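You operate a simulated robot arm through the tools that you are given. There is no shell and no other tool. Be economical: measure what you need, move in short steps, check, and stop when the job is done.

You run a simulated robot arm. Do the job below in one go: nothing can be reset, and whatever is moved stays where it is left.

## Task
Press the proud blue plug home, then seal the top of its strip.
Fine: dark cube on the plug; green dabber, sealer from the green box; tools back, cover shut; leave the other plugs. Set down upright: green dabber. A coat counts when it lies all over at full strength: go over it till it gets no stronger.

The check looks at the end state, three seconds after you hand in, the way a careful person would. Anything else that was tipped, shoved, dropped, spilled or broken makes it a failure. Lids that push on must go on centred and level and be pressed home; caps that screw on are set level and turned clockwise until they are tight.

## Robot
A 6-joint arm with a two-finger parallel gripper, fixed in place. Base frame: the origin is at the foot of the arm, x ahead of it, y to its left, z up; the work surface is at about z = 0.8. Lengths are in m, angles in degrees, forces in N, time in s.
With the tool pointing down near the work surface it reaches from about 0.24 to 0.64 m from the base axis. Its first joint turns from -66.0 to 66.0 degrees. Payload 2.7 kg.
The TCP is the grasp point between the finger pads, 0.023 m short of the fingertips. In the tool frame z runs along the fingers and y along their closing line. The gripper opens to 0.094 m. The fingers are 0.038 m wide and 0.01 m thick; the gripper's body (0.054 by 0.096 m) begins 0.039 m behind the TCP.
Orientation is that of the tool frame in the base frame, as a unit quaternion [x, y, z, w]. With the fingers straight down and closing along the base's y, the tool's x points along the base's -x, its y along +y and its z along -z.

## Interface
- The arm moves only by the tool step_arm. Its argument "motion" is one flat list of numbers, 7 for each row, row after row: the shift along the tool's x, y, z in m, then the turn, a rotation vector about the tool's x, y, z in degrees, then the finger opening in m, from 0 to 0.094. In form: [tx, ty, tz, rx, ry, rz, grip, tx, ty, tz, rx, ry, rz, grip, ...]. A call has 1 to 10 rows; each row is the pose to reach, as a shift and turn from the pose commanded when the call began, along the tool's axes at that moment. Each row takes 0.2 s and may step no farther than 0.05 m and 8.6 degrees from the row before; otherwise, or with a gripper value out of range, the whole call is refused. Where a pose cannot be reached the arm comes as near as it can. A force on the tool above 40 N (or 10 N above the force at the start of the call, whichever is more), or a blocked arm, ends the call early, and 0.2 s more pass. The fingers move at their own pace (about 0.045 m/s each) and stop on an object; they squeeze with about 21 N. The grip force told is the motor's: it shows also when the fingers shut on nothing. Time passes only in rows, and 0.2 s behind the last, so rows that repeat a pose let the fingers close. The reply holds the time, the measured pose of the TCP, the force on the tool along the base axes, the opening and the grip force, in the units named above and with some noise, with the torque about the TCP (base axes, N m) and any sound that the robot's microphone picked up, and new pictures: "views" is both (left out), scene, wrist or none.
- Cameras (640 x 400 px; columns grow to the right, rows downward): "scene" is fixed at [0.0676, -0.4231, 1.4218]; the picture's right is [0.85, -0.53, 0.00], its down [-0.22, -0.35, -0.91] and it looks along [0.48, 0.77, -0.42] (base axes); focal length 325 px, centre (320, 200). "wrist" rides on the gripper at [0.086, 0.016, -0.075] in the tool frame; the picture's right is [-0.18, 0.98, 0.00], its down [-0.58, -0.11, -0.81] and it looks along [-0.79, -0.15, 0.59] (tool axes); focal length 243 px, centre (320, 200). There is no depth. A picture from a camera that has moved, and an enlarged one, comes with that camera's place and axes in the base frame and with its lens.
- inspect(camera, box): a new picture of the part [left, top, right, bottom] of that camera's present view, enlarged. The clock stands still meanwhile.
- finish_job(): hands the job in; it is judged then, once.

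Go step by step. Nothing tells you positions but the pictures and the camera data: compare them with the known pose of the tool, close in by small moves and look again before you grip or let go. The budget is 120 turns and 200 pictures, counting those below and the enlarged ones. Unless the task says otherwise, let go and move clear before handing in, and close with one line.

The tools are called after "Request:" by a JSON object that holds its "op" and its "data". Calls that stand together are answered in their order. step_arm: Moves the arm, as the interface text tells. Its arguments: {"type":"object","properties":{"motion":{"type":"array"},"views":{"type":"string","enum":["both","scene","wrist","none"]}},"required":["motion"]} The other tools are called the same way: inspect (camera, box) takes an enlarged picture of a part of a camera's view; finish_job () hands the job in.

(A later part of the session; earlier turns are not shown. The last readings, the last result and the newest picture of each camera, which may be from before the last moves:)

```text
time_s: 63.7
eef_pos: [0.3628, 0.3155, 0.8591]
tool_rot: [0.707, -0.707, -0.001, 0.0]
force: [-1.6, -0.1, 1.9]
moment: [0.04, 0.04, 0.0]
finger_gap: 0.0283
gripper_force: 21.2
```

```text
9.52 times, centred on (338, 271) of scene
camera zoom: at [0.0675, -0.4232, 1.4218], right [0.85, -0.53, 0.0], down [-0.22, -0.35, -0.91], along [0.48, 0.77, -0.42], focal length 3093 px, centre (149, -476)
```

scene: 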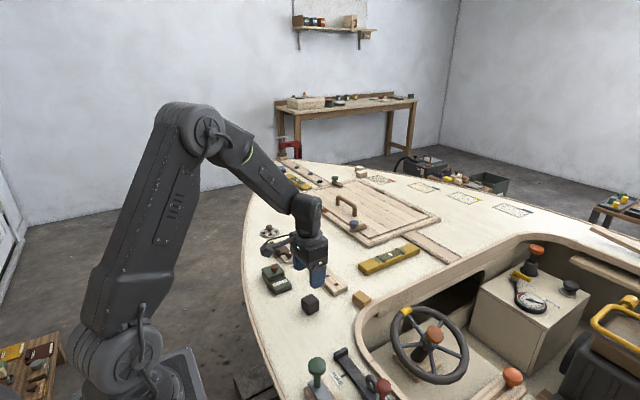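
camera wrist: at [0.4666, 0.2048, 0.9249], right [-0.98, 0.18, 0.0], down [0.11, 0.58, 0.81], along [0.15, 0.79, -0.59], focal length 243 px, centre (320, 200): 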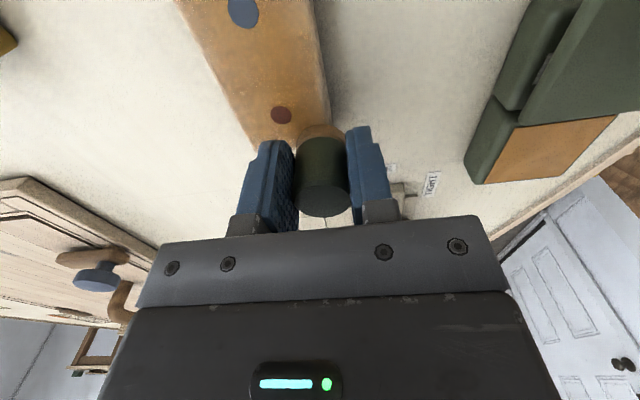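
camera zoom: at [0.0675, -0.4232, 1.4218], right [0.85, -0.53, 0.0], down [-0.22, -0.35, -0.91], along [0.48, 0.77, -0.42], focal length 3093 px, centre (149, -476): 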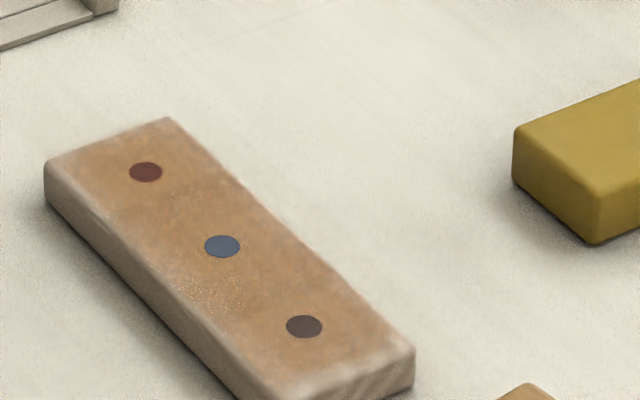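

Request:
{"op": "step_arm", "data": {"motion": [0, 0, 0.001, 0, 0, 0, 0.0, 0, 0, 0.001, 0, 0, 0, 0.0, 0, 0, -0.02, 0, 0, 0, 0.0, 0, 0, -0.045, 0, 0, 0, 0.0, 0.008, -0.04, -0.045, 0, 0, 0, 0.0, 0.016, -0.08, -0.045, 0, 0, 0, 0.0, 0.0225, -0.117, -0.045, 0, 0, 0, 0.0, 0.0225, -0.117, -0.01, 0, 0, 0, 0.0, 0.0225, -0.117, 0.006, 0, 0, 0, 0.0, 0.0225, -0.117, 0.0097, 0, 0, 0, 0.0], "views": "none"}}

Request:
{"op": "step_arm", "data": {"motion": [0, 0, 0.001, 0, 0, 0, 0.0, 0.014, 0, 0.001, 0, 0, 0, 0.0, 0.028, 0, 0.001, 0, 0, 0, 0.0, 0.042, 0, 0.001, 0, 0, 0, 0.0, 0.056, 0, 0.001, 0, 0, 0, 0.0, 0.07, 0, 0.001, 0, 0, 0, 0.0, 0.084, 0, 0.001, 0, 0, 0, 0.0, 0.098, 0, 0.001, 0, 0, 0, 0.0, 0.112, 0, 0.001, 0, 0, 0, 0.0, 0.126, 0, 0.001, 0, 0, 0, 0.0], "views": "none"}}

```text
time_s: 65.9
eef_pos: [0.4775, 0.2958, 0.8483]
tool_rot: [0.708, -0.706, -0.001, -0.001]
force: [-1.1, 0.3, 2.5]
moment: [0.0, -0.01, 0.0]
finger_gap: 0.0284
gripper_force: 20.6
```

```text
time_s: 68.1
eef_pos: [0.4814, 0.1671, 0.8477]
tool_rot: [0.708, -0.707, -0.001, -0.003]
force: [-0.7, 9.4, 27.0]
moment: [0.48, 0.04, -0.03]
finger_gap: 0.0282
gripper_force: 21.8
```

Force rose to 27 N, so I'll ease off and check that nothing shifted.

Request:
{"op": "step_arm", "data": {"motion": [0, 0, -0.0012, 0, 0, 0, 0.0, 0, -0.0095, -0.0012, 0, 0, 0, 0.0, 0, -0.019, -0.0012, 0, 0, 0, 0.0, 0, -0.0285, -0.0012, 0, 0, 0, 0.0, 0, -0.038, -0.0012, 0, 0, 0, 0.0], "views": "none"}}

Request:
{"op": "inspect", "data": {"camera": "scene", "box": [310, 250, 366, 292]}}

```text
time_s: 69.3
eef_pos: [0.5169, 0.1676, 0.8489]
tool_rot: [0.708, -0.707, -0.002, 0.001]
force: [-3.2, 0.4, 10.8]
moment: [0.07, 0.14, 0.03]
finger_gap: 0.0283
gripper_force: 21.2
```

```text
9.52 times, centred on (338, 271) of scene
camera zoom: at [0.0673, -0.4232, 1.4218], right [0.85, -0.53, 0.0], down [-0.22, -0.35, -0.91], along [0.48, 0.77, -0.42], focal length 3093 px, centre (149, -476)
```

zoom: 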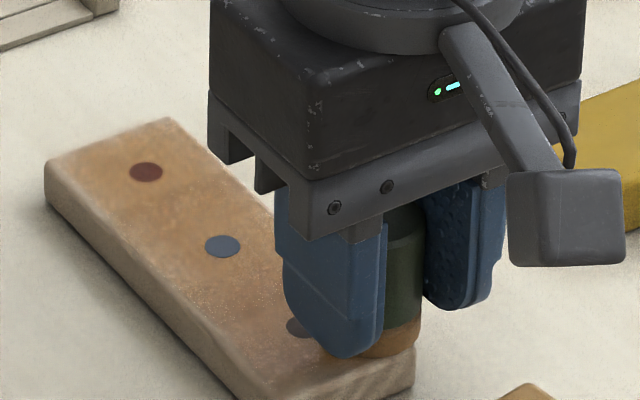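

The strip hasn't moved. Far edge toward +y, then across the +y end.

Request:
{"op": "step_arm", "data": {"motion": [-0.0125, -0.002, 0, 0, 0, 0, 0.0, -0.025, -0.002, 0, 0, 0, 0, 0.0, -0.0375, -0.002, 0, 0, 0, 0, 0.0, -0.05, -0.002, 0, 0, 0, 0, 0.0, -0.0625, -0.002, 0, 0, 0, 0, 0.0, -0.075, -0.002, 0, 0, 0, 0, 0.0, -0.0875, -0.002, 0, 0, 0, 0, 0.0, -0.1, -0.002, 0, 0, 0, 0, 0.0, -0.1125, -0.002, 0, 0, 0, 0, 0.0, -0.1255, -0.002, 0, 0, 0, 0, 0.0], "views": "none"}}

Request:
{"op": "step_arm", "data": {"motion": [0, 0.0095, 0.0003, 0, 0, 0, 0.0, 0, 0.019, 0.0003, 0, 0, 0, 0.0, 0, 0.0285, 0.0003, 0, 0, 0, 0.0, 0, 0.038, 0.0003, 0, 0, 0, 0.0], "views": "none"}}

Request:
{"op": "step_arm", "data": {"motion": [0, -0.007, 0, 0, 0, 0, 0.0, 0.014, -0.007, 0, 0, 0, 0, 0.0, 0.028, -0.007, 0, 0, 0, 0, 0.0, 0.042, -0.007, 0, 0, 0, 0, 0.0, 0.056, -0.007, 0, 0, 0, 0, 0.0, 0.07, -0.007, 0, 0, 0, 0, 0.0, 0.084, -0.007, 0, 0, 0, 0, 0.0, 0.098, -0.007, 0, 0, 0, 0, 0.0, 0.112, -0.007, 0, 0, 0, 0, 0.0, 0.126, -0.007, 0, 0, 0, 0, 0.0], "views": "none"}}

Request:
{"op": "step_arm", "data": {"motion": [0, 0, -0.02, 0, 0, 0, 0.0, 0, 0, -0.05, 0, 0, 0, 0.0, 0.02, 0.04, -0.08, 0, 0, 0, 0.0, 0.02, 0.08, -0.08, 0, 0, 0, 0.0], "views": "none"}}

Request:
{"op": "inspect", "data": {"camera": "scene", "box": [310, 250, 366, 292]}}

```text
time_s: 71.5
eef_pos: [0.5199, 0.294, 0.8486]
tool_rot: [0.708, -0.706, 0.0, -0.002]
force: [0.8, -5.7, 15.6]
moment: [-0.18, -0.02, -0.03]
finger_gap: 0.0282
gripper_force: 21.0
```

```text
time_s: 72.5
eef_pos: [0.4796, 0.2941, 0.8492]
tool_rot: [-0.707, 0.707, 0.003, -0.002]
force: [1.3, 0.0, 4.3]
moment: [0.02, -0.1, 0.0]
finger_gap: 0.0281
gripper_force: 21.1
```

```text
time_s: 74.7
eef_pos: [0.4902, 0.1685, 0.8494]
tool_rot: [0.708, -0.706, -0.002, -0.001]
force: [-0.5, 5.4, 15.6]
moment: [0.26, 0.02, -0.02]
finger_gap: 0.0282
gripper_force: 20.8
```

```text
refused: row 3 steps farther than a row can; nothing moved
```

```text
9.52 times, centred on (338, 271) of scene
camera zoom: at [0.0673, -0.4231, 1.4219], right [0.85, -0.53, 0.0], down [-0.22, -0.35, -0.91], along [0.48, 0.77, -0.42], focal length 3093 px, centre (149, -476)
```

zoom: 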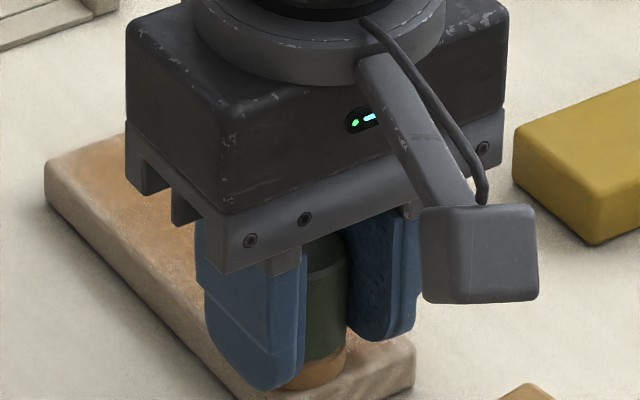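

I'll lift, go back toward the pad and look at the strip from there.

Request:
{"op": "step_arm", "data": {"motion": [0, 0, -0.025, 0, 0, 0, 0.0, 0, 0, -0.06, 0, 0, 0, 0.0, -0.0297, 0.0256, -0.06, 0, 0, 0, 0.0, -0.0594, 0.0512, -0.06, 0, 0, 0, 0.0, -0.0891, 0.0768, -0.06, 0, 0, 0, 0.0, -0.1188, 0.1024, -0.06, 0, 0, 0, 0.0, -0.1485, 0.128, -0.06, 0, 0, 0, 0.0, -0.1485, 0.128, -0.03, 0, 0, 0, 0.0], "views": "wrist"}}

Request:
{"op": "inspect", "data": {"camera": "scene", "box": [310, 250, 366, 292]}}

```text
time_s: 76.5
eef_pos: [0.363, 0.3179, 0.8759]
tool_rot: [-0.707, 0.707, 0.002, 0.0]
force: [0.0, -0.5, 0.0]
moment: [0.04, 0.01, -0.02]
finger_gap: 0.0284
gripper_force: 21.0
camera wrist: at [0.3456, 0.2311, 0.9493], right [-0.98, 0.18, 0.0], down [0.11, 0.58, 0.81], along [0.15, 0.79, -0.59], focal length 243 px, centre (320, 200)
```

wrist: 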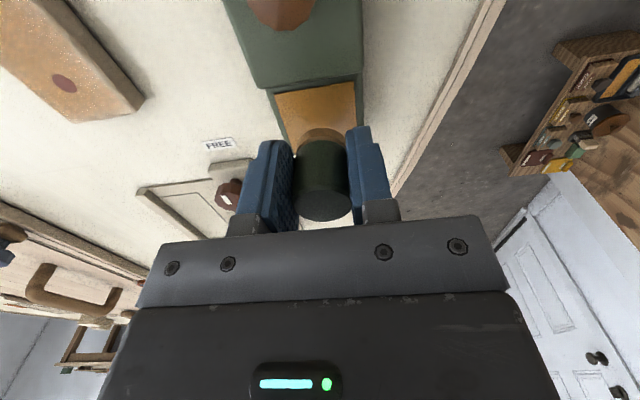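

```text
9.52 times, centred on (338, 271) of scene
camera zoom: at [0.0676, -0.4231, 1.4218], right [0.85, -0.53, 0.0], down [-0.22, -0.35, -0.91], along [0.48, 0.77, -0.42], focal length 3093 px, centre (149, -476)
```

zoom: 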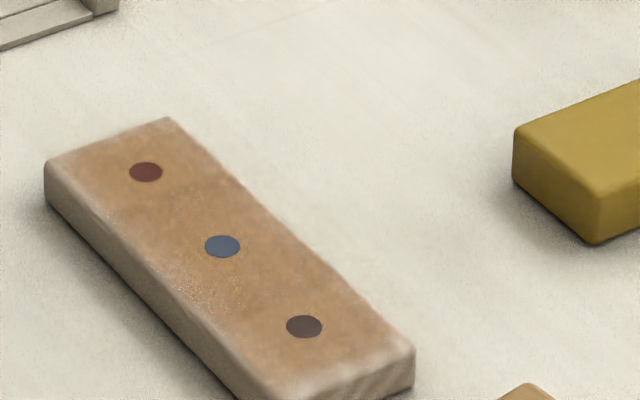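

It looks similar to the last look; I'll zoom on details at both ends.

Request:
{"op": "inspect", "data": {"camera": "scene", "box": [326, 272, 350, 292]}}

Request:
{"op": "inspect", "data": {"camera": "scene", "box": [312, 260, 336, 280]}}

```text
16.00 times, centred on (338, 282) of scene
camera zoom: at [0.0676, -0.4231, 1.4218], right [0.85, -0.53, 0.0], down [-0.22, -0.35, -0.91], along [0.48, 0.77, -0.42], focal length 5196 px, centre (32, -1112)
```

zoom: 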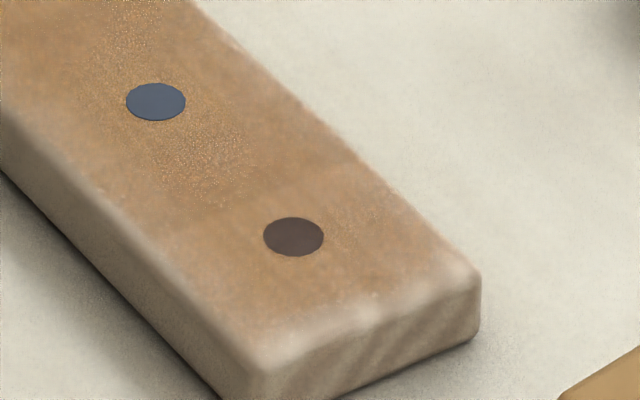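

```text
16.00 times, centred on (324, 270) of scene
camera zoom: at [0.0676, -0.4231, 1.4218], right [0.85, -0.53, 0.0], down [-0.22, -0.35, -0.91], along [0.48, 0.77, -0.42], focal length 5196 px, centre (256, -920)
```

zoom: 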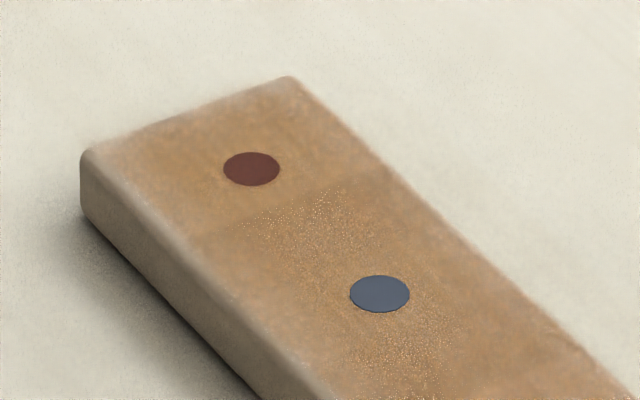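

The −y end and the long edges remain slightly paler. I'll reload and do another pass that overhangs the edges more.

Request:
{"op": "step_arm", "data": {"motion": [0, 0, 0.01, 0, 0, 0, 0.0, 0, 0, 0.0165, 0, 0, 0, 0.0, 0, 0, 0.0185, 0, 0, 0, 0.0, 0, 0, 0.0195, 0, 0, 0, 0.0], "views": "none"}}

```text
time_s: 77.5
eef_pos: [0.3603, 0.3169, 0.8588]
tool_rot: [0.708, -0.707, -0.001, 0.0]
force: [-0.4, -0.3, -0.2]
moment: [-0.02, 0.01, 0.02]
finger_gap: 0.0281
gripper_force: 20.8
```

Request:
{"op": "step_arm", "data": {"motion": [0, 0, 0.001, 0, 0, 0, 0.0, 0, 0, 0.002, 0, 0, 0, 0.0, 0, 0, 0.0028, 0, 0, 0, 0.0], "views": "none"}}

Request:
{"op": "inspect", "data": {"camera": "scene", "box": [256, 250, 296, 280]}}

```text
time_s: 78.3
eef_pos: [0.3619, 0.317, 0.8568]
tool_rot: [0.708, -0.707, -0.001, -0.002]
force: [-5.8, -7.1, 30.4]
moment: [-0.04, 0.17, 0.02]
finger_gap: 0.0283
gripper_force: 20.5
```

```text
13.33 times, centred on (276, 265) of scene
camera zoom: at [0.0671, -0.4236, 1.4217], right [0.85, -0.53, 0.0], down [-0.22, -0.35, -0.91], along [0.48, 0.77, -0.42], focal length 4330 px, centre (907, -667)
```

zoom: 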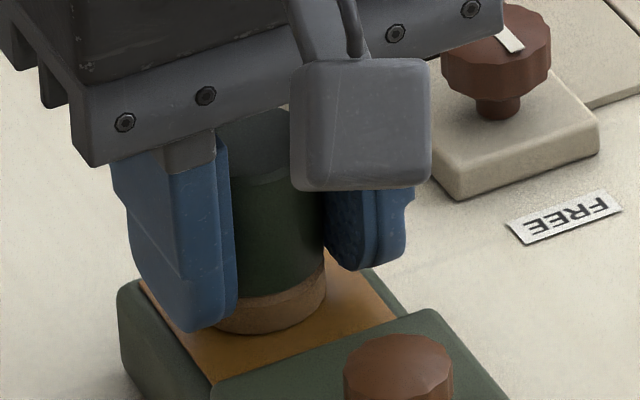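

Request:
{"op": "step_arm", "data": {"motion": [0, 0, -0.02, 0, 0, 0, 0.0, 0, 0, -0.055, 0, 0, 0, 0.0, 0.03, -0.035, -0.055, 0, 0, 0, 0.0, 0.06, -0.07, -0.055, 0, 0, 0, 0.0, 0.09, -0.1, -0.055, 0, 0, 0, 0.0, 0.12, -0.116, -0.055, 0, 0, 0, 0.0, 0.153, -0.116, -0.055, 0, 0, 0, 0.0, 0.153, -0.116, -0.02, 0, 0, 0, 0.0, 0.153, -0.116, 0.002, 0, 0, 0, 0.0, 0.153, -0.116, 0.0065, 0, 0, 0, 0.0], "views": "none"}}

Request:
{"op": "step_arm", "data": {"motion": [0, 0, 0.001, 0, 0, 0, 0.0, 0, 0, 0.0015, 0, 0, 0, 0.0], "views": "none"}}

```text
time_s: 80.5
eef_pos: [0.476, 0.1645, 0.8484]
tool_rot: [0.708, -0.706, -0.001, -0.001]
force: [-2.7, 0.5, 6.7]
moment: [0.03, 0.04, 0.01]
finger_gap: 0.0281
gripper_force: 21.3
```

```text
time_s: 81.1
eef_pos: [0.477, 0.1648, 0.8488]
tool_rot: [0.708, -0.706, 0.0, -0.002]
force: [-2.9, 2.3, 18.0]
moment: [0.17, 0.02, 0.06]
finger_gap: 0.028
gripper_force: 20.8
```

Request:
{"op": "step_arm", "data": {"motion": [0, -0.006, -0.0008, 0, 0, 0, 0.0, 0, -0.014, -0.0008, 0, 0, 0, 0.0, 0, -0.022, -0.0008, 0, 0, 0, 0.0, 0, -0.03, -0.0008, 0, 0, 0, 0.0, 0, -0.038, -0.0008, 0, 0, 0, 0.0, 0, -0.045, -0.0008, 0, 0, 0, 0.0, -0.008, -0.036, -0.0008, 0, 0, 0, 0.0, -0.008, -0.024, -0.0008, 0, 0, 0, 0.0, -0.008, -0.012, -0.0008, 0, 0, 0, 0.0, -0.008, -0.001, -0.0008, 0, 0, 0, 0.0], "views": "none"}}

Request:
{"op": "step_arm", "data": {"motion": [-0.0125, 0, 0, 0, 0, 0, 0.0, -0.025, 0, 0, 0, 0, 0, 0.0, -0.0375, 0, 0, 0, 0, 0, 0.0, -0.05, 0, 0, 0, 0, 0, 0.0, -0.0625, 0, 0, 0, 0, 0, 0.0, -0.075, 0, 0, 0, 0, 0, 0.0, -0.0875, 0, 0, 0, 0, 0, 0.0, -0.1, 0, 0, 0, 0, 0, 0.0, -0.1125, 0, 0, 0, 0, 0, 0.0, -0.124, 0, 0, 0, 0, 0, 0.0], "views": "none"}}

Request:
{"op": "inspect", "data": {"camera": "scene", "box": [310, 250, 366, 292]}}

```text
time_s: 83.3
eef_pos: [0.4779, 0.1706, 0.8483]
tool_rot: [0.707, -0.707, -0.001, -0.001]
force: [3.8, 0.6, 9.9]
moment: [0.04, -0.2, -0.01]
finger_gap: 0.0284
gripper_force: 20.9
```

```text
time_s: 85.5
eef_pos: [0.4777, 0.2963, 0.8482]
tool_rot: [0.707, -0.707, -0.001, 0.0]
force: [0.6, -2.9, 10.6]
moment: [-0.16, -0.06, -0.01]
finger_gap: 0.0283
gripper_force: 21.1
```

```text
9.52 times, centred on (338, 271) of scene
camera zoom: at [0.0674, -0.4233, 1.4218], right [0.85, -0.53, 0.0], down [-0.22, -0.35, -0.91], along [0.48, 0.77, -0.42], focal length 3093 px, centre (149, -476)
```

zoom: 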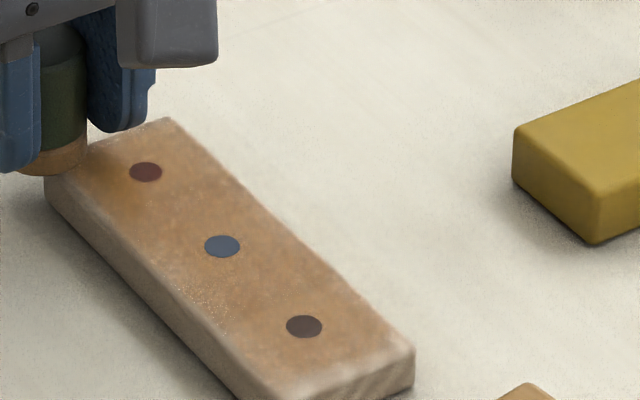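

Little change on what was covered, so it's near saturation. I'll complete the round: +y end, far edge and middle rows.

Request:
{"op": "step_arm", "data": {"motion": [0, -0.009, 0, 0, 0, 0, 0.0, 0, -0.018, 0, 0, 0, 0, 0.0, 0, -0.027, 0, 0, 0, 0, 0.0, 0, -0.036, 0, 0, 0, 0, 0.0, 0, -0.044, 0, 0, 0, 0, 0.0], "views": "none"}}

Request:
{"op": "step_arm", "data": {"motion": [0.0128, 0, 0, 0, 0, 0, 0.0, 0.0256, 0, 0, 0, 0, 0, 0.0, 0.0384, 0, 0, 0, 0, 0, 0.0, 0.0512, 0, 0, 0, 0, 0, 0.0, 0.064, 0, 0, 0, 0, 0, 0.0, 0.0768, 0, 0, 0, 0, 0, 0.0, 0.0896, 0, 0, 0, 0, 0, 0.0, 0.1024, 0, 0, 0, 0, 0, 0.0, 0.1152, 0, 0, 0, 0, 0, 0.0, 0.128, 0, 0, 0, 0, 0, 0.0], "views": "none"}}

Request:
{"op": "step_arm", "data": {"motion": [0, 0.012, 0, 0, 0, 0, 0.0, -0.0135, 0.012, 0, 0, 0, 0, 0.0, -0.027, 0.012, 0, 0, 0, 0, 0.0, -0.0405, 0.012, 0, 0, 0, 0, 0.0, -0.054, 0.012, 0, 0, 0, 0, 0.0, -0.0675, 0.012, 0, 0, 0, 0, 0.0, -0.081, 0.012, 0, 0, 0, 0, 0.0, -0.0945, 0.012, 0, 0, 0, 0, 0.0, -0.108, 0.012, 0, 0, 0, 0, 0.0, -0.1215, 0.012, 0, 0, 0, 0, 0.0], "views": "none"}}

Request:
{"op": "step_arm", "data": {"motion": [0, 0, -0.02, 0, 0, 0, 0.0, 0, 0, -0.06, 0, 0, 0, 0.0, -0.008, 0.036, -0.06, 0, 0, 0, 0.0, -0.014, 0.072, -0.06, 0, 0, 0, 0.0, -0.02, 0.108, -0.06, 0, 0, 0, 0.0, -0.025, 0.147, -0.06, 0, 0, 0, 0.0, -0.025, 0.147, -0.03, 0, 0, 0, 0.0], "views": "none"}}

Request:
{"op": "inspect", "data": {"camera": "scene", "box": [310, 250, 366, 292]}}

Request:
{"op": "inspect", "data": {"camera": "scene", "box": [326, 272, 350, 292]}}

```text
time_s: 86.7
eef_pos: [0.5219, 0.2948, 0.8485]
tool_rot: [0.708, -0.707, -0.001, 0.0]
force: [-0.3, 0.2, -0.4]
moment: [-0.02, -0.01, 0.0]
finger_gap: 0.0282
gripper_force: 21.1
```

```text
time_s: 88.9
eef_pos: [0.5207, 0.1649, 0.8497]
tool_rot: [0.708, -0.706, -0.002, 0.0]
force: [0.7, 0.4, -0.5]
moment: [0.02, 0.01, -0.03]
finger_gap: 0.0282
gripper_force: 21.3
```

```text
time_s: 91.1
eef_pos: [0.5111, 0.2882, 0.848]
tool_rot: [0.708, -0.706, -0.001, 0.0]
force: [0.6, -1.1, 3.0]
moment: [-0.02, 0.0, 0.03]
finger_gap: 0.0283
gripper_force: 20.9
```

```text
time_s: 92.7
eef_pos: [0.3638, 0.3124, 0.8786]
tool_rot: [-0.707, 0.707, 0.002, 0.0]
force: [-0.9, 0.1, -0.2]
moment: [0.0, -0.04, 0.01]
finger_gap: 0.0282
gripper_force: 21.6
```

```text
9.52 times, centred on (338, 271) of scene
camera zoom: at [0.0675, -0.4231, 1.4218], right [0.85, -0.53, 0.0], down [-0.22, -0.35, -0.91], along [0.48, 0.77, -0.42], focal length 3093 px, centre (149, -476)
```

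zoom: 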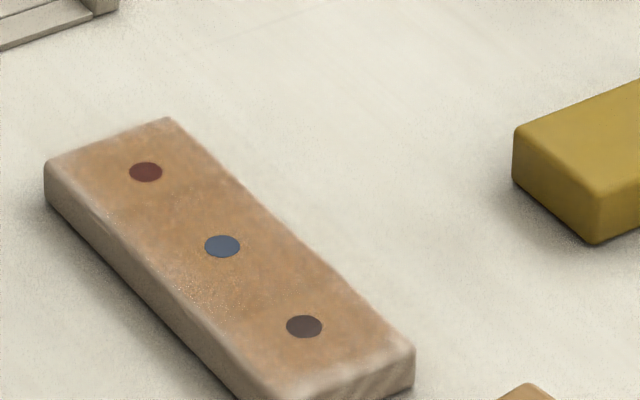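

```text
16.00 times, centred on (338, 282) of scene
camera zoom: at [0.0675, -0.4231, 1.4218], right [0.85, -0.53, 0.0], down [-0.22, -0.35, -0.91], along [0.48, 0.77, -0.42], focal length 5196 px, centre (32, -1112)
```

zoom: 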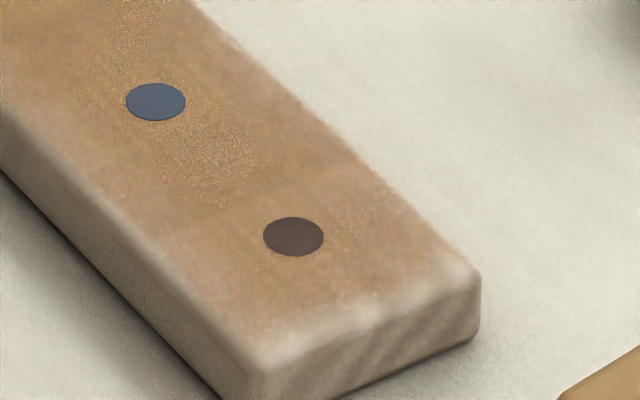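

No visible change from the previous round, so it's near saturated. I'll check with the wrist camera from another angle.

Request:
{"op": "step_arm", "data": {"motion": [0, 0, -0.04, 0, 0, 0, 0.0, 0.03, -0.015, -0.07, 0, 0, 0, 0.0, 0.07, -0.03, -0.07, 0, 0, 0, 0.0, 0.11, -0.045, -0.07, 0, 0, 0, 0.0, 0.15, -0.06, -0.07, 0, 0, 0, 0.0, 0.185, -0.076, -0.07, 0, 0, 0, 0.0, 0.185, -0.076, -0.07, 0, 0, 0, 0.0], "views": "wrist"}}

Request:
{"op": "inspect", "data": {"camera": "wrist", "box": [180, 40, 340, 150]}}

```text
time_s: 94.3
eef_pos: [0.4392, 0.1307, 0.945]
tool_rot: [0.707, -0.707, -0.001, 0.0]
force: [-0.3, 0.1, -0.9]
moment: [-0.02, 0.01, 0.0]
finger_gap: 0.0285
gripper_force: 20.8
camera wrist: at [0.424, 0.0439, 1.0179], right [-0.98, 0.18, 0.0], down [0.11, 0.58, 0.81], along [0.15, 0.79, -0.59], focal length 243 px, centre (320, 200)
```

wrist: 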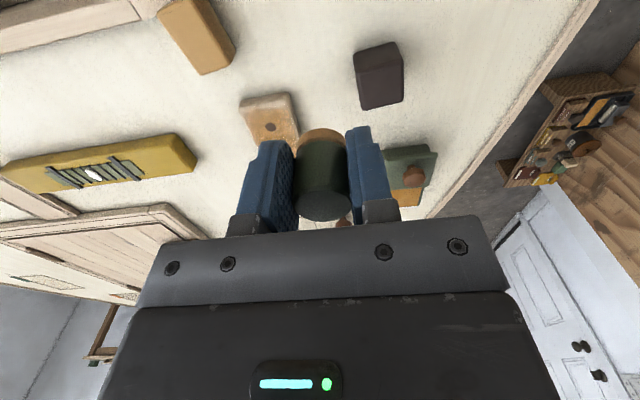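

```text
3.64 times, centred on (260, 95) of wrist
camera zoom: at [0.424, 0.0439, 1.0179], right [-0.98, 0.18, 0.0], down [0.11, 0.58, 0.81], along [0.15, 0.79, -0.59], focal length 882 px, centre (538, 582)
```

zoom: 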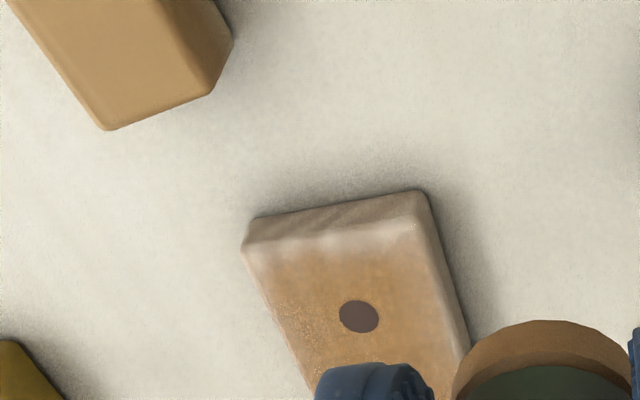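

From this angle the −y end shows a distinctly paler band, and the corner too. I'll dab along that end, overhanging it, and look again.

Request:
{"op": "step_arm", "data": {"motion": [-0.033, -0.042, 0.02, 0, 0, 0, 0.0, -0.033, -0.042, 0.06, 0, 0, 0, 0.0, -0.033, -0.042, 0.088, 0, 0, 0, 0.0, -0.033, -0.042, 0.0945, 0, 0, 0, 0.0], "views": "none"}}

Request:
{"op": "inspect", "data": {"camera": "scene", "box": [326, 266, 358, 294]}}

```text
refused: row 1 steps farther than a row can; nothing moved
```

```text
14.29 times, centred on (342, 280) of scene
camera zoom: at [0.0675, -0.4231, 1.4218], right [0.85, -0.53, 0.0], down [-0.22, -0.35, -0.91], along [0.48, 0.77, -0.42], focal length 4640 px, centre (6, -943)
```

zoom: 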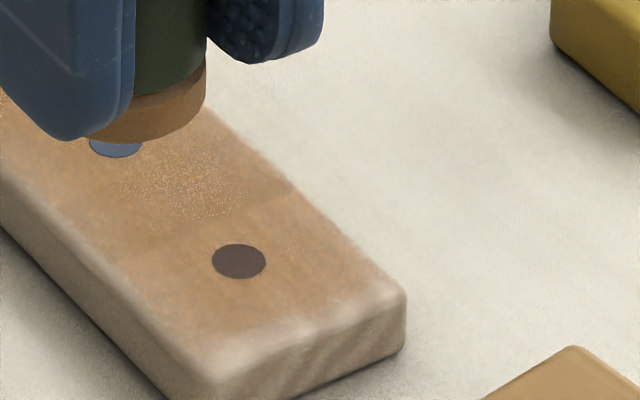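

Request:
{"op": "step_arm", "data": {"motion": [-0.018, -0.022, 0.02, 0, 0, 0, 0.0, -0.033, -0.042, 0.05, 0, 0, 0, 0.0, -0.033, -0.042, 0.085, 0, 0, 0, 0.0, -0.033, -0.042, 0.0945, 0, 0, 0, 0.0], "views": "wrist"}}

Request:
{"op": "inspect", "data": {"camera": "scene", "box": [320, 266, 352, 294]}}

Request:
{"op": "inspect", "data": {"camera": "wrist", "box": [240, 80, 400, 200]}}

```text
time_s: 95.3
eef_pos: [0.4799, 0.1636, 0.8531]
tool_rot: [0.708, -0.707, -0.001, 0.0]
force: [1.0, -0.6, -1.2]
moment: [0.01, -0.02, 0.0]
finger_gap: 0.0283
gripper_force: 21.7
camera wrist: at [0.4646, 0.0782, 0.927], right [-0.98, 0.18, 0.0], down [0.11, 0.58, 0.81], along [0.15, 0.79, -0.59], focal length 243 px, centre (320, 200)
```

wrist: 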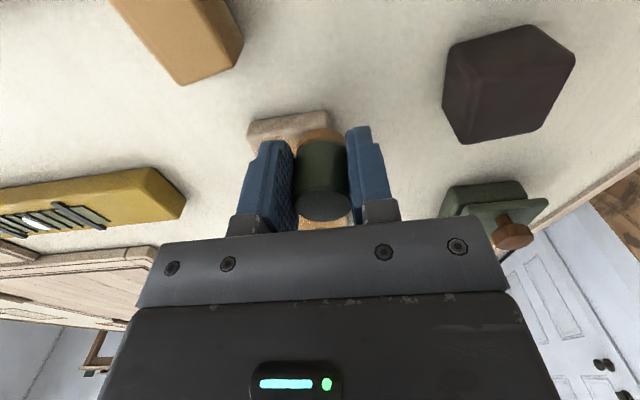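

```text
14.29 times, centred on (336, 280) of scene
camera zoom: at [0.0676, -0.4231, 1.4218], right [0.85, -0.53, 0.0], down [-0.22, -0.35, -0.91], along [0.48, 0.77, -0.42], focal length 4640 px, centre (91, -943)
```

zoom: 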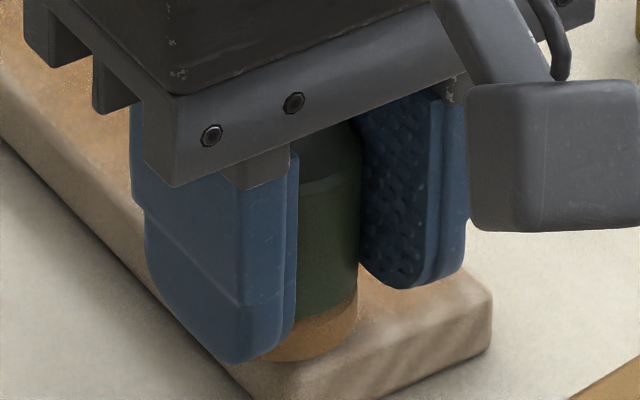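

```text
3.33 times, centred on (320, 140) of wrist
camera zoom: at [0.4646, 0.0782, 0.927], right [-0.98, 0.18, 0.0], down [0.11, 0.58, 0.81], along [0.15, 0.79, -0.59], focal length 809 px, centre (320, 400)
```

zoom: 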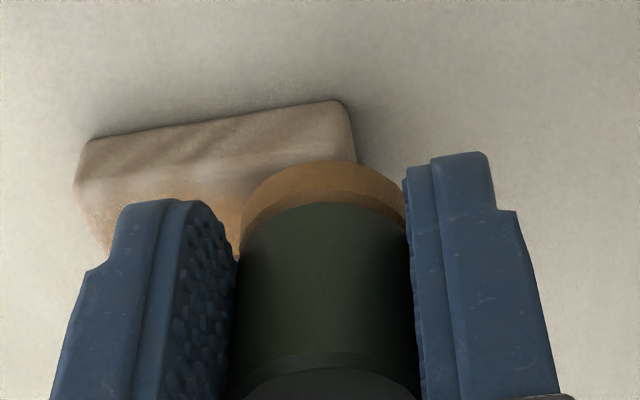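

The dabber has crept about 10 mm toward +y within the pads, so my −y sweeps stopped short. I'll shift the TCP to y≈0.153 and sweep that end again.

Request:
{"op": "step_arm", "data": {"motion": [0.01, 0.002, 0, 0, 0, 0, 0.0, 0.01, 0.002, 0.004, 0, 0, 0, 0.0, 0.01, 0.002, 0.0055, 0, 0, 0, 0.0, 0.01, 0.002, 0.006, 0, 0, 0, 0.0], "views": "none"}}

```text
time_s: 96.3
eef_pos: [0.4793, 0.152, 0.8498]
tool_rot: [0.708, -0.707, -0.002, -0.001]
force: [-2.3, 0.6, 5.1]
moment: [0.11, 0.08, 0.03]
finger_gap: 0.0282
gripper_force: 20.9
```

Request:
{"op": "step_arm", "data": {"motion": [0, -0.008, 0.0004, 0, 0, 0, 0.0, 0, -0.016, 0.0004, 0, 0, 0, 0.0, 0, -0.024, 0.0004, 0, 0, 0, 0.0, 0, -0.032, 0.0004, 0, 0, 0, 0.0, 0, -0.042, 0.0004, 0, 0, 0, 0.0, -0.006, -0.034, 0.0004, 0, 0, 0, 0.0, -0.006, -0.026, 0.0004, 0, 0, 0, 0.0, -0.006, -0.018, 0.0004, 0, 0, 0, 0.0, -0.006, -0.01, 0.0004, 0, 0, 0, 0.0, -0.006, 0, 0.0004, 0, 0, 0, 0.0], "views": "none"}}

Request:
{"op": "step_arm", "data": {"motion": [0.005, 0, -0.03, 0, 0, 0, 0.0, 0.02, 0, -0.07, 0, 0, 0, 0.0, 0.02, 0.04, -0.095, 0, 0, 0, 0.0, 0.02, 0.05, -0.095, 0, 0, 0, 0.0], "views": "wrist"}}

Request:
{"op": "inspect", "data": {"camera": "wrist", "box": [180, 40, 340, 150]}}

```text
time_s: 98.5
eef_pos: [0.4806, 0.1584, 0.8492]
tool_rot: [0.707, -0.707, 0.0, -0.001]
force: [7.6, -1.3, 18.5]
moment: [0.19, -0.18, -0.08]
finger_gap: 0.0281
gripper_force: 21.1
```

```text
time_s: 99.5
eef_pos: [0.4282, 0.1382, 0.9441]
tool_rot: [0.708, -0.706, -0.001, 0.0]
force: [0.2, -0.4, -0.8]
moment: [-0.01, 0.0, -0.03]
finger_gap: 0.0282
gripper_force: 20.7
camera wrist: at [0.413, 0.0521, 1.0177], right [-0.98, 0.18, 0.0], down [0.11, 0.58, 0.81], along [0.15, 0.79, -0.59], focal length 243 px, centre (320, 200)
```

wrist: 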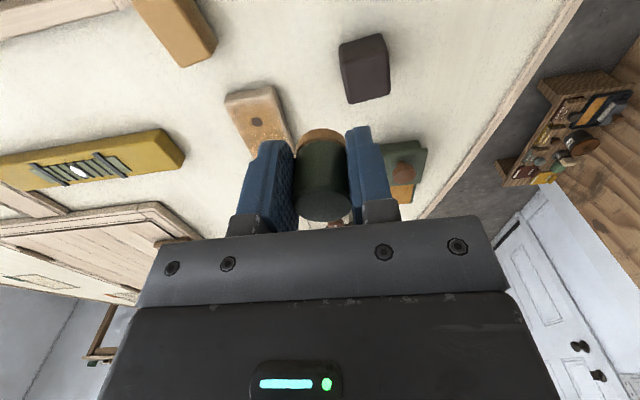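

```text
3.64 times, centred on (260, 95) of wrist
camera zoom: at [0.413, 0.0521, 1.0177], right [-0.98, 0.18, 0.0], down [0.11, 0.58, 0.81], along [0.15, 0.79, -0.59], focal length 882 px, centre (538, 582)
```

zoom: 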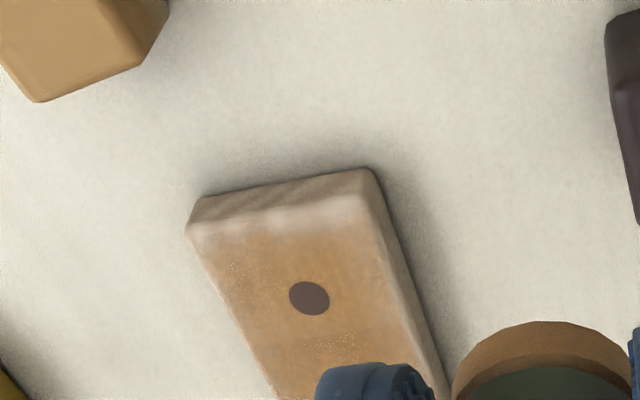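

Better, but the near corner of that end is still paler. I'll reload and treat it again.

Request:
{"op": "step_arm", "data": {"motion": [-0.04, 0.015, 0, 0, 0, 0, 0.0, -0.08, 0.03, 0, 0, 0, 0, 0.0, -0.12, 0.045, 0, 0, 0, 0, 0.0, -0.15, 0.058, 0, 0, 0, 0, 0.0, -0.176, 0.066, 0, 0, 0, 0, 0.0, -0.176, 0.066, 0.04, 0, 0, 0, 0.0, -0.176, 0.066, 0.076, 0, 0, 0, 0.0, -0.176, 0.066, 0.084, 0, 0, 0, 0.0], "views": "none"}}

Request:
{"op": "inspect", "data": {"camera": "scene", "box": [256, 250, 296, 280]}}

```text
time_s: 101.3
eef_pos: [0.3624, 0.314, 0.8601]
tool_rot: [0.708, -0.706, -0.002, 0.0]
force: [-0.3, -0.2, -0.1]
moment: [0.01, 0.04, 0.0]
finger_gap: 0.0282
gripper_force: 21.2
```

```text
13.33 times, centred on (276, 265) of scene
camera zoom: at [0.0676, -0.4231, 1.4218], right [0.85, -0.53, 0.0], down [-0.22, -0.35, -0.91], along [0.48, 0.77, -0.42], focal length 4330 px, centre (907, -667)
```

zoom: 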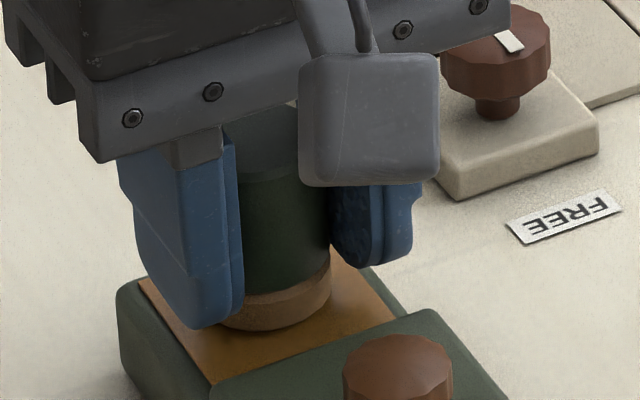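

Request:
{"op": "step_arm", "data": {"motion": [0, 0, 0.0015, 0, 0, 0, 0.0, 0, 0, 0.003, 0, 0, 0, 0.0, 0, 0, 0.0035, 0, 0, 0, 0.0], "views": "none"}}

```text
time_s: 102.1
eef_pos: [0.3615, 0.3138, 0.8578]
tool_rot: [0.708, -0.706, -0.001, -0.003]
force: [-7.0, 0.7, 21.3]
moment: [0.2, 0.23, 0.03]
finger_gap: 0.0284
gripper_force: 21.5
```

Loaded (21 N). Back to the −y end's near corner.

Request:
{"op": "step_arm", "data": {"motion": [0, 0, -0.02, 0, 0, 0, 0.0, 0, 0, -0.06, 0, 0, 0, 0.0, 0.03, -0.035, -0.06, 0, 0, 0, 0.0, 0.06, -0.07, -0.06, 0, 0, 0, 0.0, 0.09, -0.1, -0.06, 0, 0, 0, 0.0, 0.13, -0.1165, -0.06, 0, 0, 0, 0.0, 0.164, -0.1165, -0.06, 0, 0, 0, 0.0, 0.164, -0.1165, -0.02, 0, 0, 0, 0.0, 0.164, -0.1165, 0.002, 0, 0, 0, 0.0, 0.164, -0.1165, 0.006, 0, 0, 0, 0.0], "views": "none"}}

Request:
{"op": "step_arm", "data": {"motion": [0, 0, 0.001, 0, 0, 0, 0.0, 0, 0, 0.001, 0, 0, 0, 0.0], "views": "wrist"}}

Request:
{"op": "inspect", "data": {"camera": "wrist", "box": [240, 80, 400, 200]}}

```text
time_s: 104.3
eef_pos: [0.4788, 0.149, 0.8491]
tool_rot: [0.708, -0.706, -0.001, 0.0]
force: [0.2, 0.4, 0.1]
moment: [0.01, -0.03, -0.01]
finger_gap: 0.0282
gripper_force: 21.0
```

```text
time_s: 104.9
eef_pos: [0.4802, 0.1494, 0.8486]
tool_rot: [0.708, -0.707, -0.001, -0.001]
force: [1.0, -2.1, 5.7]
moment: [0.02, -0.05, 0.01]
finger_gap: 0.028
gripper_force: 21.2
camera wrist: at [0.4636, 0.0629, 0.9223], right [-0.98, 0.18, 0.0], down [0.11, 0.58, 0.81], along [0.15, 0.79, -0.59], focal length 243 px, centre (320, 200)
```

wrist: 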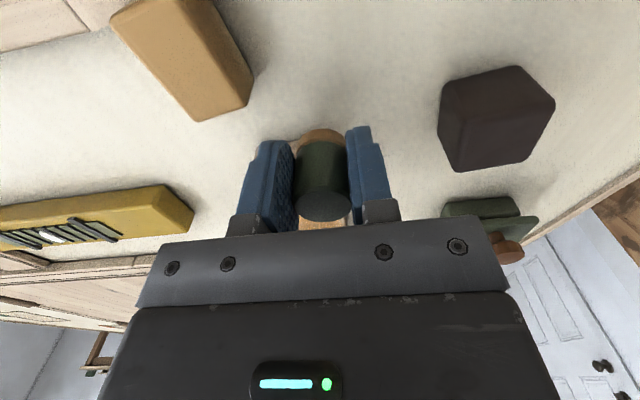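

```text
3.33 times, centred on (320, 140) of wrist
camera zoom: at [0.4636, 0.0629, 0.9223], right [-0.98, 0.18, 0.0], down [0.11, 0.58, 0.81], along [0.15, 0.79, -0.59], focal length 809 px, centre (320, 400)
```

zoom: 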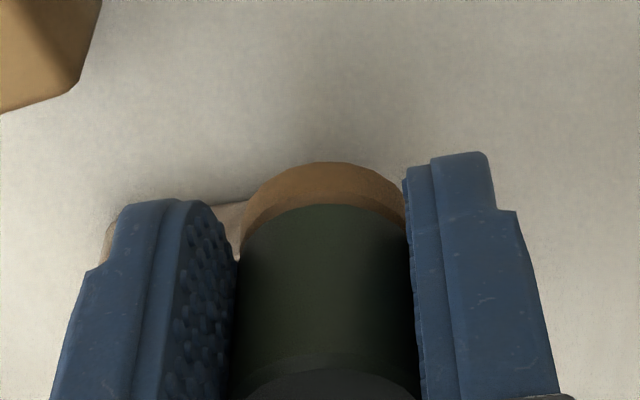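

The dabber now overhangs the end properly. Sweeping across and back, then up the near edge.

Request:
{"op": "step_arm", "data": {"motion": [0, 0.002, 0.0003, 0, 0, 0, 0.0, 0, -0.008, 0.0003, 0, 0, 0, 0.0, 0, -0.018, 0.0003, 0, 0, 0, 0.0, 0, -0.028, 0.0003, 0, 0, 0, 0.0, 0, -0.038, 0.0003, 0, 0, 0, 0.0, -0.005, -0.042, 0.0003, 0, 0, 0, 0.0, -0.006, -0.032, 0.0003, 0, 0, 0, 0.0, -0.006, -0.022, 0.0003, 0, 0, 0, 0.0, -0.006, -0.01, 0.0003, 0, 0, 0, 0.0, -0.006, 0.002, 0.0003, 0, 0, 0, 0.0], "views": "none"}}

Request:
{"op": "step_arm", "data": {"motion": [-0.0132, 0, 0, 0, 0, 0, 0.0, -0.0264, 0, 0, 0, 0, 0, 0.0, -0.0396, 0, 0, 0, 0, 0, 0.0, -0.0528, 0, 0, 0, 0, 0, 0.0, -0.066, 0, 0, 0, 0, 0, 0.0, -0.0792, 0, 0, 0, 0, 0, 0.0, -0.0924, 0, 0, 0, 0, 0, 0.0, -0.1056, 0, 0, 0, 0, 0, 0.0, -0.1188, 0, 0, 0, 0, 0, 0.0, -0.13, 0, 0, 0, 0, 0, 0.0], "views": "none"}}

Request:
{"op": "inspect", "data": {"camera": "scene", "box": [310, 250, 366, 292]}}

```text
time_s: 107.1
eef_pos: [0.4782, 0.1568, 0.8478]
tool_rot: [0.708, -0.707, 0.001, -0.003]
force: [7.6, 0.0, 19.0]
moment: [0.22, -0.31, -0.07]
finger_gap: 0.0283
gripper_force: 20.6
```

```text
time_s: 109.3
eef_pos: [0.477, 0.2842, 0.8482]
tool_rot: [0.708, -0.707, -0.002, -0.002]
force: [-0.1, -6.3, 19.8]
moment: [-0.1, -0.07, -0.04]
finger_gap: 0.0282
gripper_force: 21.2
```

```text
9.52 times, centred on (338, 271) of scene
camera zoom: at [0.0672, -0.4235, 1.4217], right [0.85, -0.53, 0.0], down [-0.22, -0.35, -0.91], along [0.48, 0.77, -0.42], focal length 3093 px, centre (149, -476)
```

zoom: 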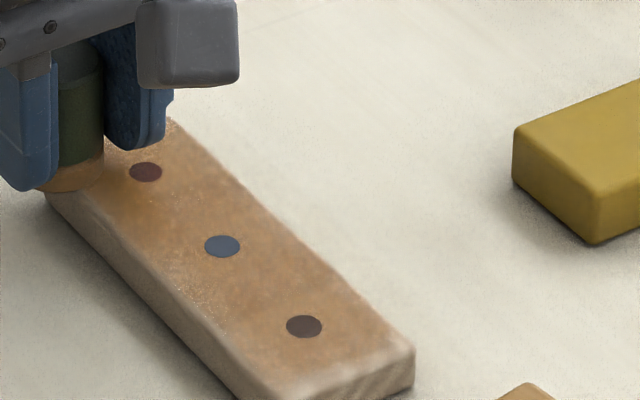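

Now the +y end and then the far edge all the way past the −y end.

Request:
{"op": "step_arm", "data": {"motion": [-0.002, -0.009, -0.0003, 0, 0, 0, 0.0, -0.002, -0.018, -0.0003, 0, 0, 0, 0.0, -0.002, -0.027, -0.0003, 0, 0, 0, 0.0, -0.002, -0.036, -0.0003, 0, 0, 0, 0.0, -0.002, -0.043, -0.0003, 0, 0, 0, 0.0, 0.003, -0.043, 0, 0, 0, 0, 0.0], "views": "none"}}

Request:
{"op": "step_arm", "data": {"motion": [0.0132, 0, 0.0005, 0, 0, 0, 0.0, 0.0264, 0, 0.0005, 0, 0, 0, 0.0, 0.0396, 0, 0.0005, 0, 0, 0, 0.0, 0.0528, 0, 0.0005, 0, 0, 0, 0.0, 0.066, 0, 0.0005, 0, 0, 0, 0.0, 0.0792, 0, 0.0005, 0, 0, 0, 0.0, 0.0924, 0, 0.0005, 0, 0, 0, 0.0, 0.1056, 0, 0.0005, 0, 0, 0, 0.0, 0.1188, 0, 0.0005, 0, 0, 0, 0.0, 0.132, 0, 0.0005, 0, 0, 0, 0.0], "views": "none"}}

Request:
{"op": "step_arm", "data": {"motion": [0, 0.012, 0, 0, 0, 0, 0.0, 0, 0.024, 0, 0, 0, 0, 0.0, 0, 0.036, 0, 0, 0, 0, 0.0, 0, 0.044, 0, 0, 0, 0, 0.0, 0, 0.044, -0.03, 0, 0, 0, 0.0, 0.01, 0.044, -0.07, 0, 0, 0, 0.0, 0.01, 0.084, -0.095, 0, 0, 0, 0.0, 0.01, 0.094, -0.095, 0, 0, 0, 0.0], "views": "wrist"}}

Request:
{"op": "inspect", "data": {"camera": "wrist", "box": [180, 40, 340, 150]}}

```text
time_s: 110.7
eef_pos: [0.5185, 0.2825, 0.8482]
tool_rot: [0.707, -0.707, -0.001, -0.001]
force: [-0.2, 3.9, 10.0]
moment: [0.21, 0.01, -0.02]
finger_gap: 0.0284
gripper_force: 20.9
```

```text
time_s: 112.9
eef_pos: [0.52, 0.1495, 0.8487]
tool_rot: [0.708, -0.707, -0.001, -0.001]
force: [1.5, 4.5, 15.4]
moment: [0.42, 0.02, -0.04]
finger_gap: 0.0283
gripper_force: 21.4
```

```text
time_s: 114.7
eef_pos: [0.4257, 0.1394, 0.9421]
tool_rot: [0.708, -0.706, -0.001, 0.0]
force: [-0.1, -0.1, -0.5]
moment: [0.01, -0.02, 0.0]
finger_gap: 0.0281
gripper_force: 21.3
camera wrist: at [0.4094, 0.0537, 1.0163], right [-0.98, 0.18, 0.0], down [0.11, 0.58, 0.81], along [0.15, 0.79, -0.59], focal length 243 px, centre (320, 200)
```

wrist: 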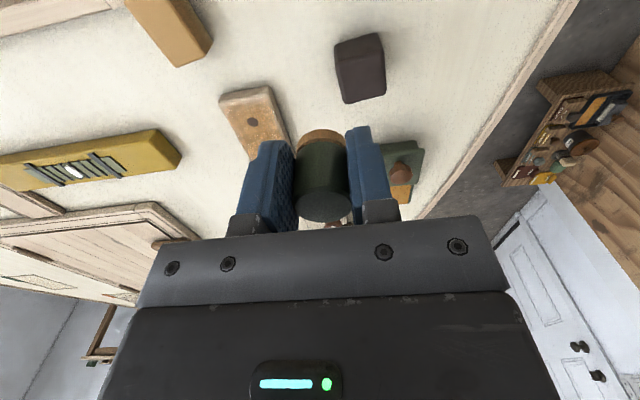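

```text
3.64 times, centred on (260, 95) of wrist
camera zoom: at [0.4094, 0.0537, 1.0163], right [-0.98, 0.18, 0.0], down [0.11, 0.58, 0.81], along [0.15, 0.79, -0.59], focal length 882 px, centre (538, 582)
```

zoom: 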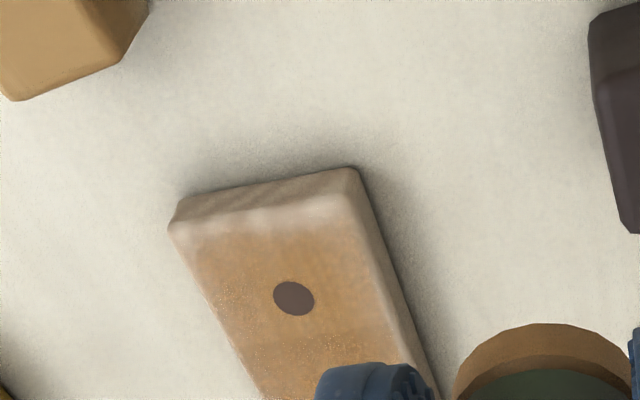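

I'll zoom further at the end and corners to judge whether the pale rim is just the rounded bevel.

Request:
{"op": "inspect", "data": {"camera": "wrist", "box": [216, 78, 280, 118]}}

Request:
{"op": "inspect", "data": {"camera": "scene", "box": [310, 250, 366, 292]}}

Request:
{"op": "inspect", "data": {"camera": "scene", "box": [334, 280, 350, 290]}}

```text
10.00 times, centred on (248, 98) of wrist
camera zoom: at [0.4094, 0.0537, 1.0163], right [-0.98, 0.18, 0.0], down [0.11, 0.58, 0.81], along [0.15, 0.79, -0.59], focal length 2426 px, centre (1040, 1220)
```

zoom: 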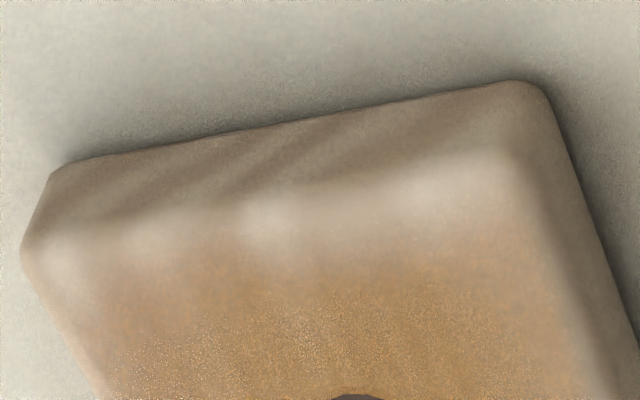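

```text
9.52 times, centred on (338, 271) of scene
camera zoom: at [0.0675, -0.4231, 1.4218], right [0.85, -0.53, 0.0], down [-0.22, -0.35, -0.91], along [0.48, 0.77, -0.42], focal length 3093 px, centre (149, -476)
```

zoom: 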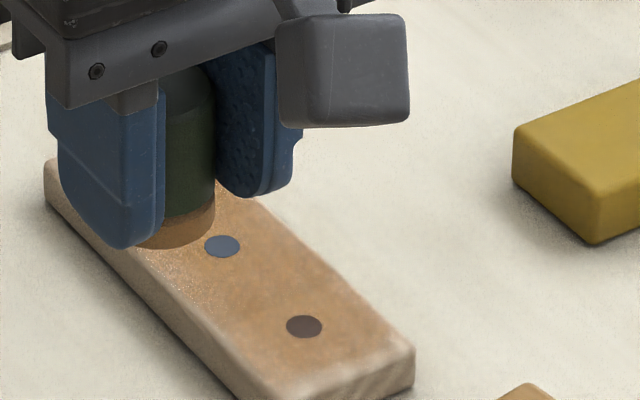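

```text
16.00 times, centred on (342, 285) of scene
camera zoom: at [0.0675, -0.4231, 1.4218], right [0.85, -0.53, 0.0], down [-0.22, -0.35, -0.91], along [0.48, 0.77, -0.42], focal length 5196 px, centre (-32, -1160)
```

zoom: 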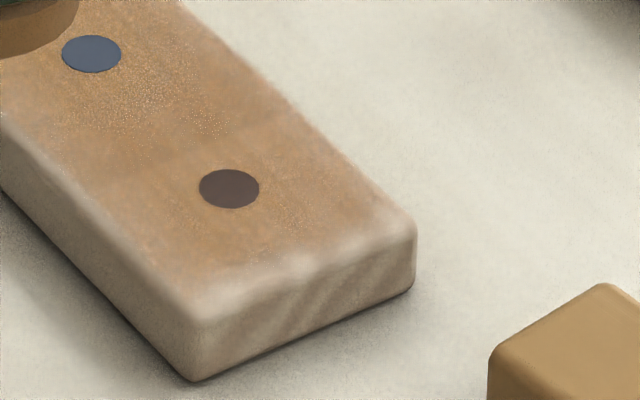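

The last ~5 mm at the −y end is still weaker. I'll reload and give that end slow, heavily overlapping strokes.

Request:
{"op": "step_arm", "data": {"motion": [-0.04, 0.015, 0, 0, 0, 0, 0.0, -0.08, 0.03, 0, 0, 0, 0, 0.0, -0.12, 0.045, 0, 0, 0, 0, 0.0, -0.15, 0.058, 0, 0, 0, 0, 0.0, -0.1746, 0.0637, 0, 0, 0, 0, 0.0, -0.1746, 0.0637, 0.04, 0, 0, 0, 0.0, -0.1746, 0.0637, 0.074, 0, 0, 0, 0.0, -0.1746, 0.0637, 0.0825, 0, 0, 0, 0.0, -0.1746, 0.0637, 0.084, 0, 0, 0, 0.0], "views": "none"}}

Request:
{"op": "step_arm", "data": {"motion": [0, 0, 0.001, 0, 0, 0, 0.0, 0, 0, 0.002, 0, 0, 0, 0.0, 0, 0, 0.0025, 0, 0, 0, 0.0], "views": "none"}}

```text
time_s: 116.7
eef_pos: [0.3616, 0.3153, 0.8586]
tool_rot: [0.708, -0.706, -0.001, 0.0]
force: [0.2, 0.1, -0.3]
moment: [-0.02, 0.01, -0.03]
finger_gap: 0.0283
gripper_force: 20.7
```

```text
time_s: 117.5
eef_pos: [0.3642, 0.3155, 0.8583]
tool_rot: [-0.707, 0.708, 0.002, 0.002]
force: [-5.9, -4.4, 21.7]
moment: [-0.02, 0.17, 0.05]
finger_gap: 0.0282
gripper_force: 21.3
```

Request:
{"op": "step_arm", "data": {"motion": [0, 0, -0.02, 0, 0, 0, 0.0, 0, 0, -0.06, 0, 0, 0, 0.0, 0.03, -0.035, -0.06, 0, 0, 0, 0.0, 0.06, -0.07, -0.06, 0, 0, 0, 0.0, 0.09, -0.1, -0.06, 0, 0, 0, 0.0, 0.13, -0.1165, -0.06, 0, 0, 0, 0.0, 0.168, -0.1165, -0.06, 0, 0, 0, 0.0, 0.168, -0.1165, -0.02, 0, 0, 0, 0.0, 0.168, -0.1165, 0.002, 0, 0, 0, 0.0, 0.168, -0.1165, 0.0065, 0, 0, 0, 0.0], "views": "none"}}

Request:
{"op": "step_arm", "data": {"motion": [0, 0, 0.001, 0, 0, 0, 0.0, 0, 0, 0.001, 0, 0, 0, 0.0], "views": "none"}}

```text
time_s: 119.7
eef_pos: [0.4778, 0.1465, 0.8506]
tool_rot: [0.708, -0.706, -0.002, 0.0]
force: [-0.6, 0.8, 0.4]
moment: [0.0, 0.03, 0.01]
finger_gap: 0.0282
gripper_force: 21.1
```

```text
time_s: 120.3
eef_pos: [0.4784, 0.1464, 0.8491]
tool_rot: [0.708, -0.706, -0.001, 0.0]
force: [0.1, 0.6, -0.2]
moment: [-0.05, -0.01, 0.0]
finger_gap: 0.0279
gripper_force: 21.2
```

Request:
{"op": "step_arm", "data": {"motion": [0, 0, 0.0012, 0, 0, 0, 0.0, 0, 0, 0.0016, 0, 0, 0, 0.0], "views": "none"}}

```text
time_s: 120.9
eef_pos: [0.4782, 0.1467, 0.8489]
tool_rot: [0.708, -0.706, 0.0, -0.001]
force: [-3.3, 1.9, 10.3]
moment: [0.28, 0.12, 0.04]
finger_gap: 0.0278
gripper_force: 20.9
```

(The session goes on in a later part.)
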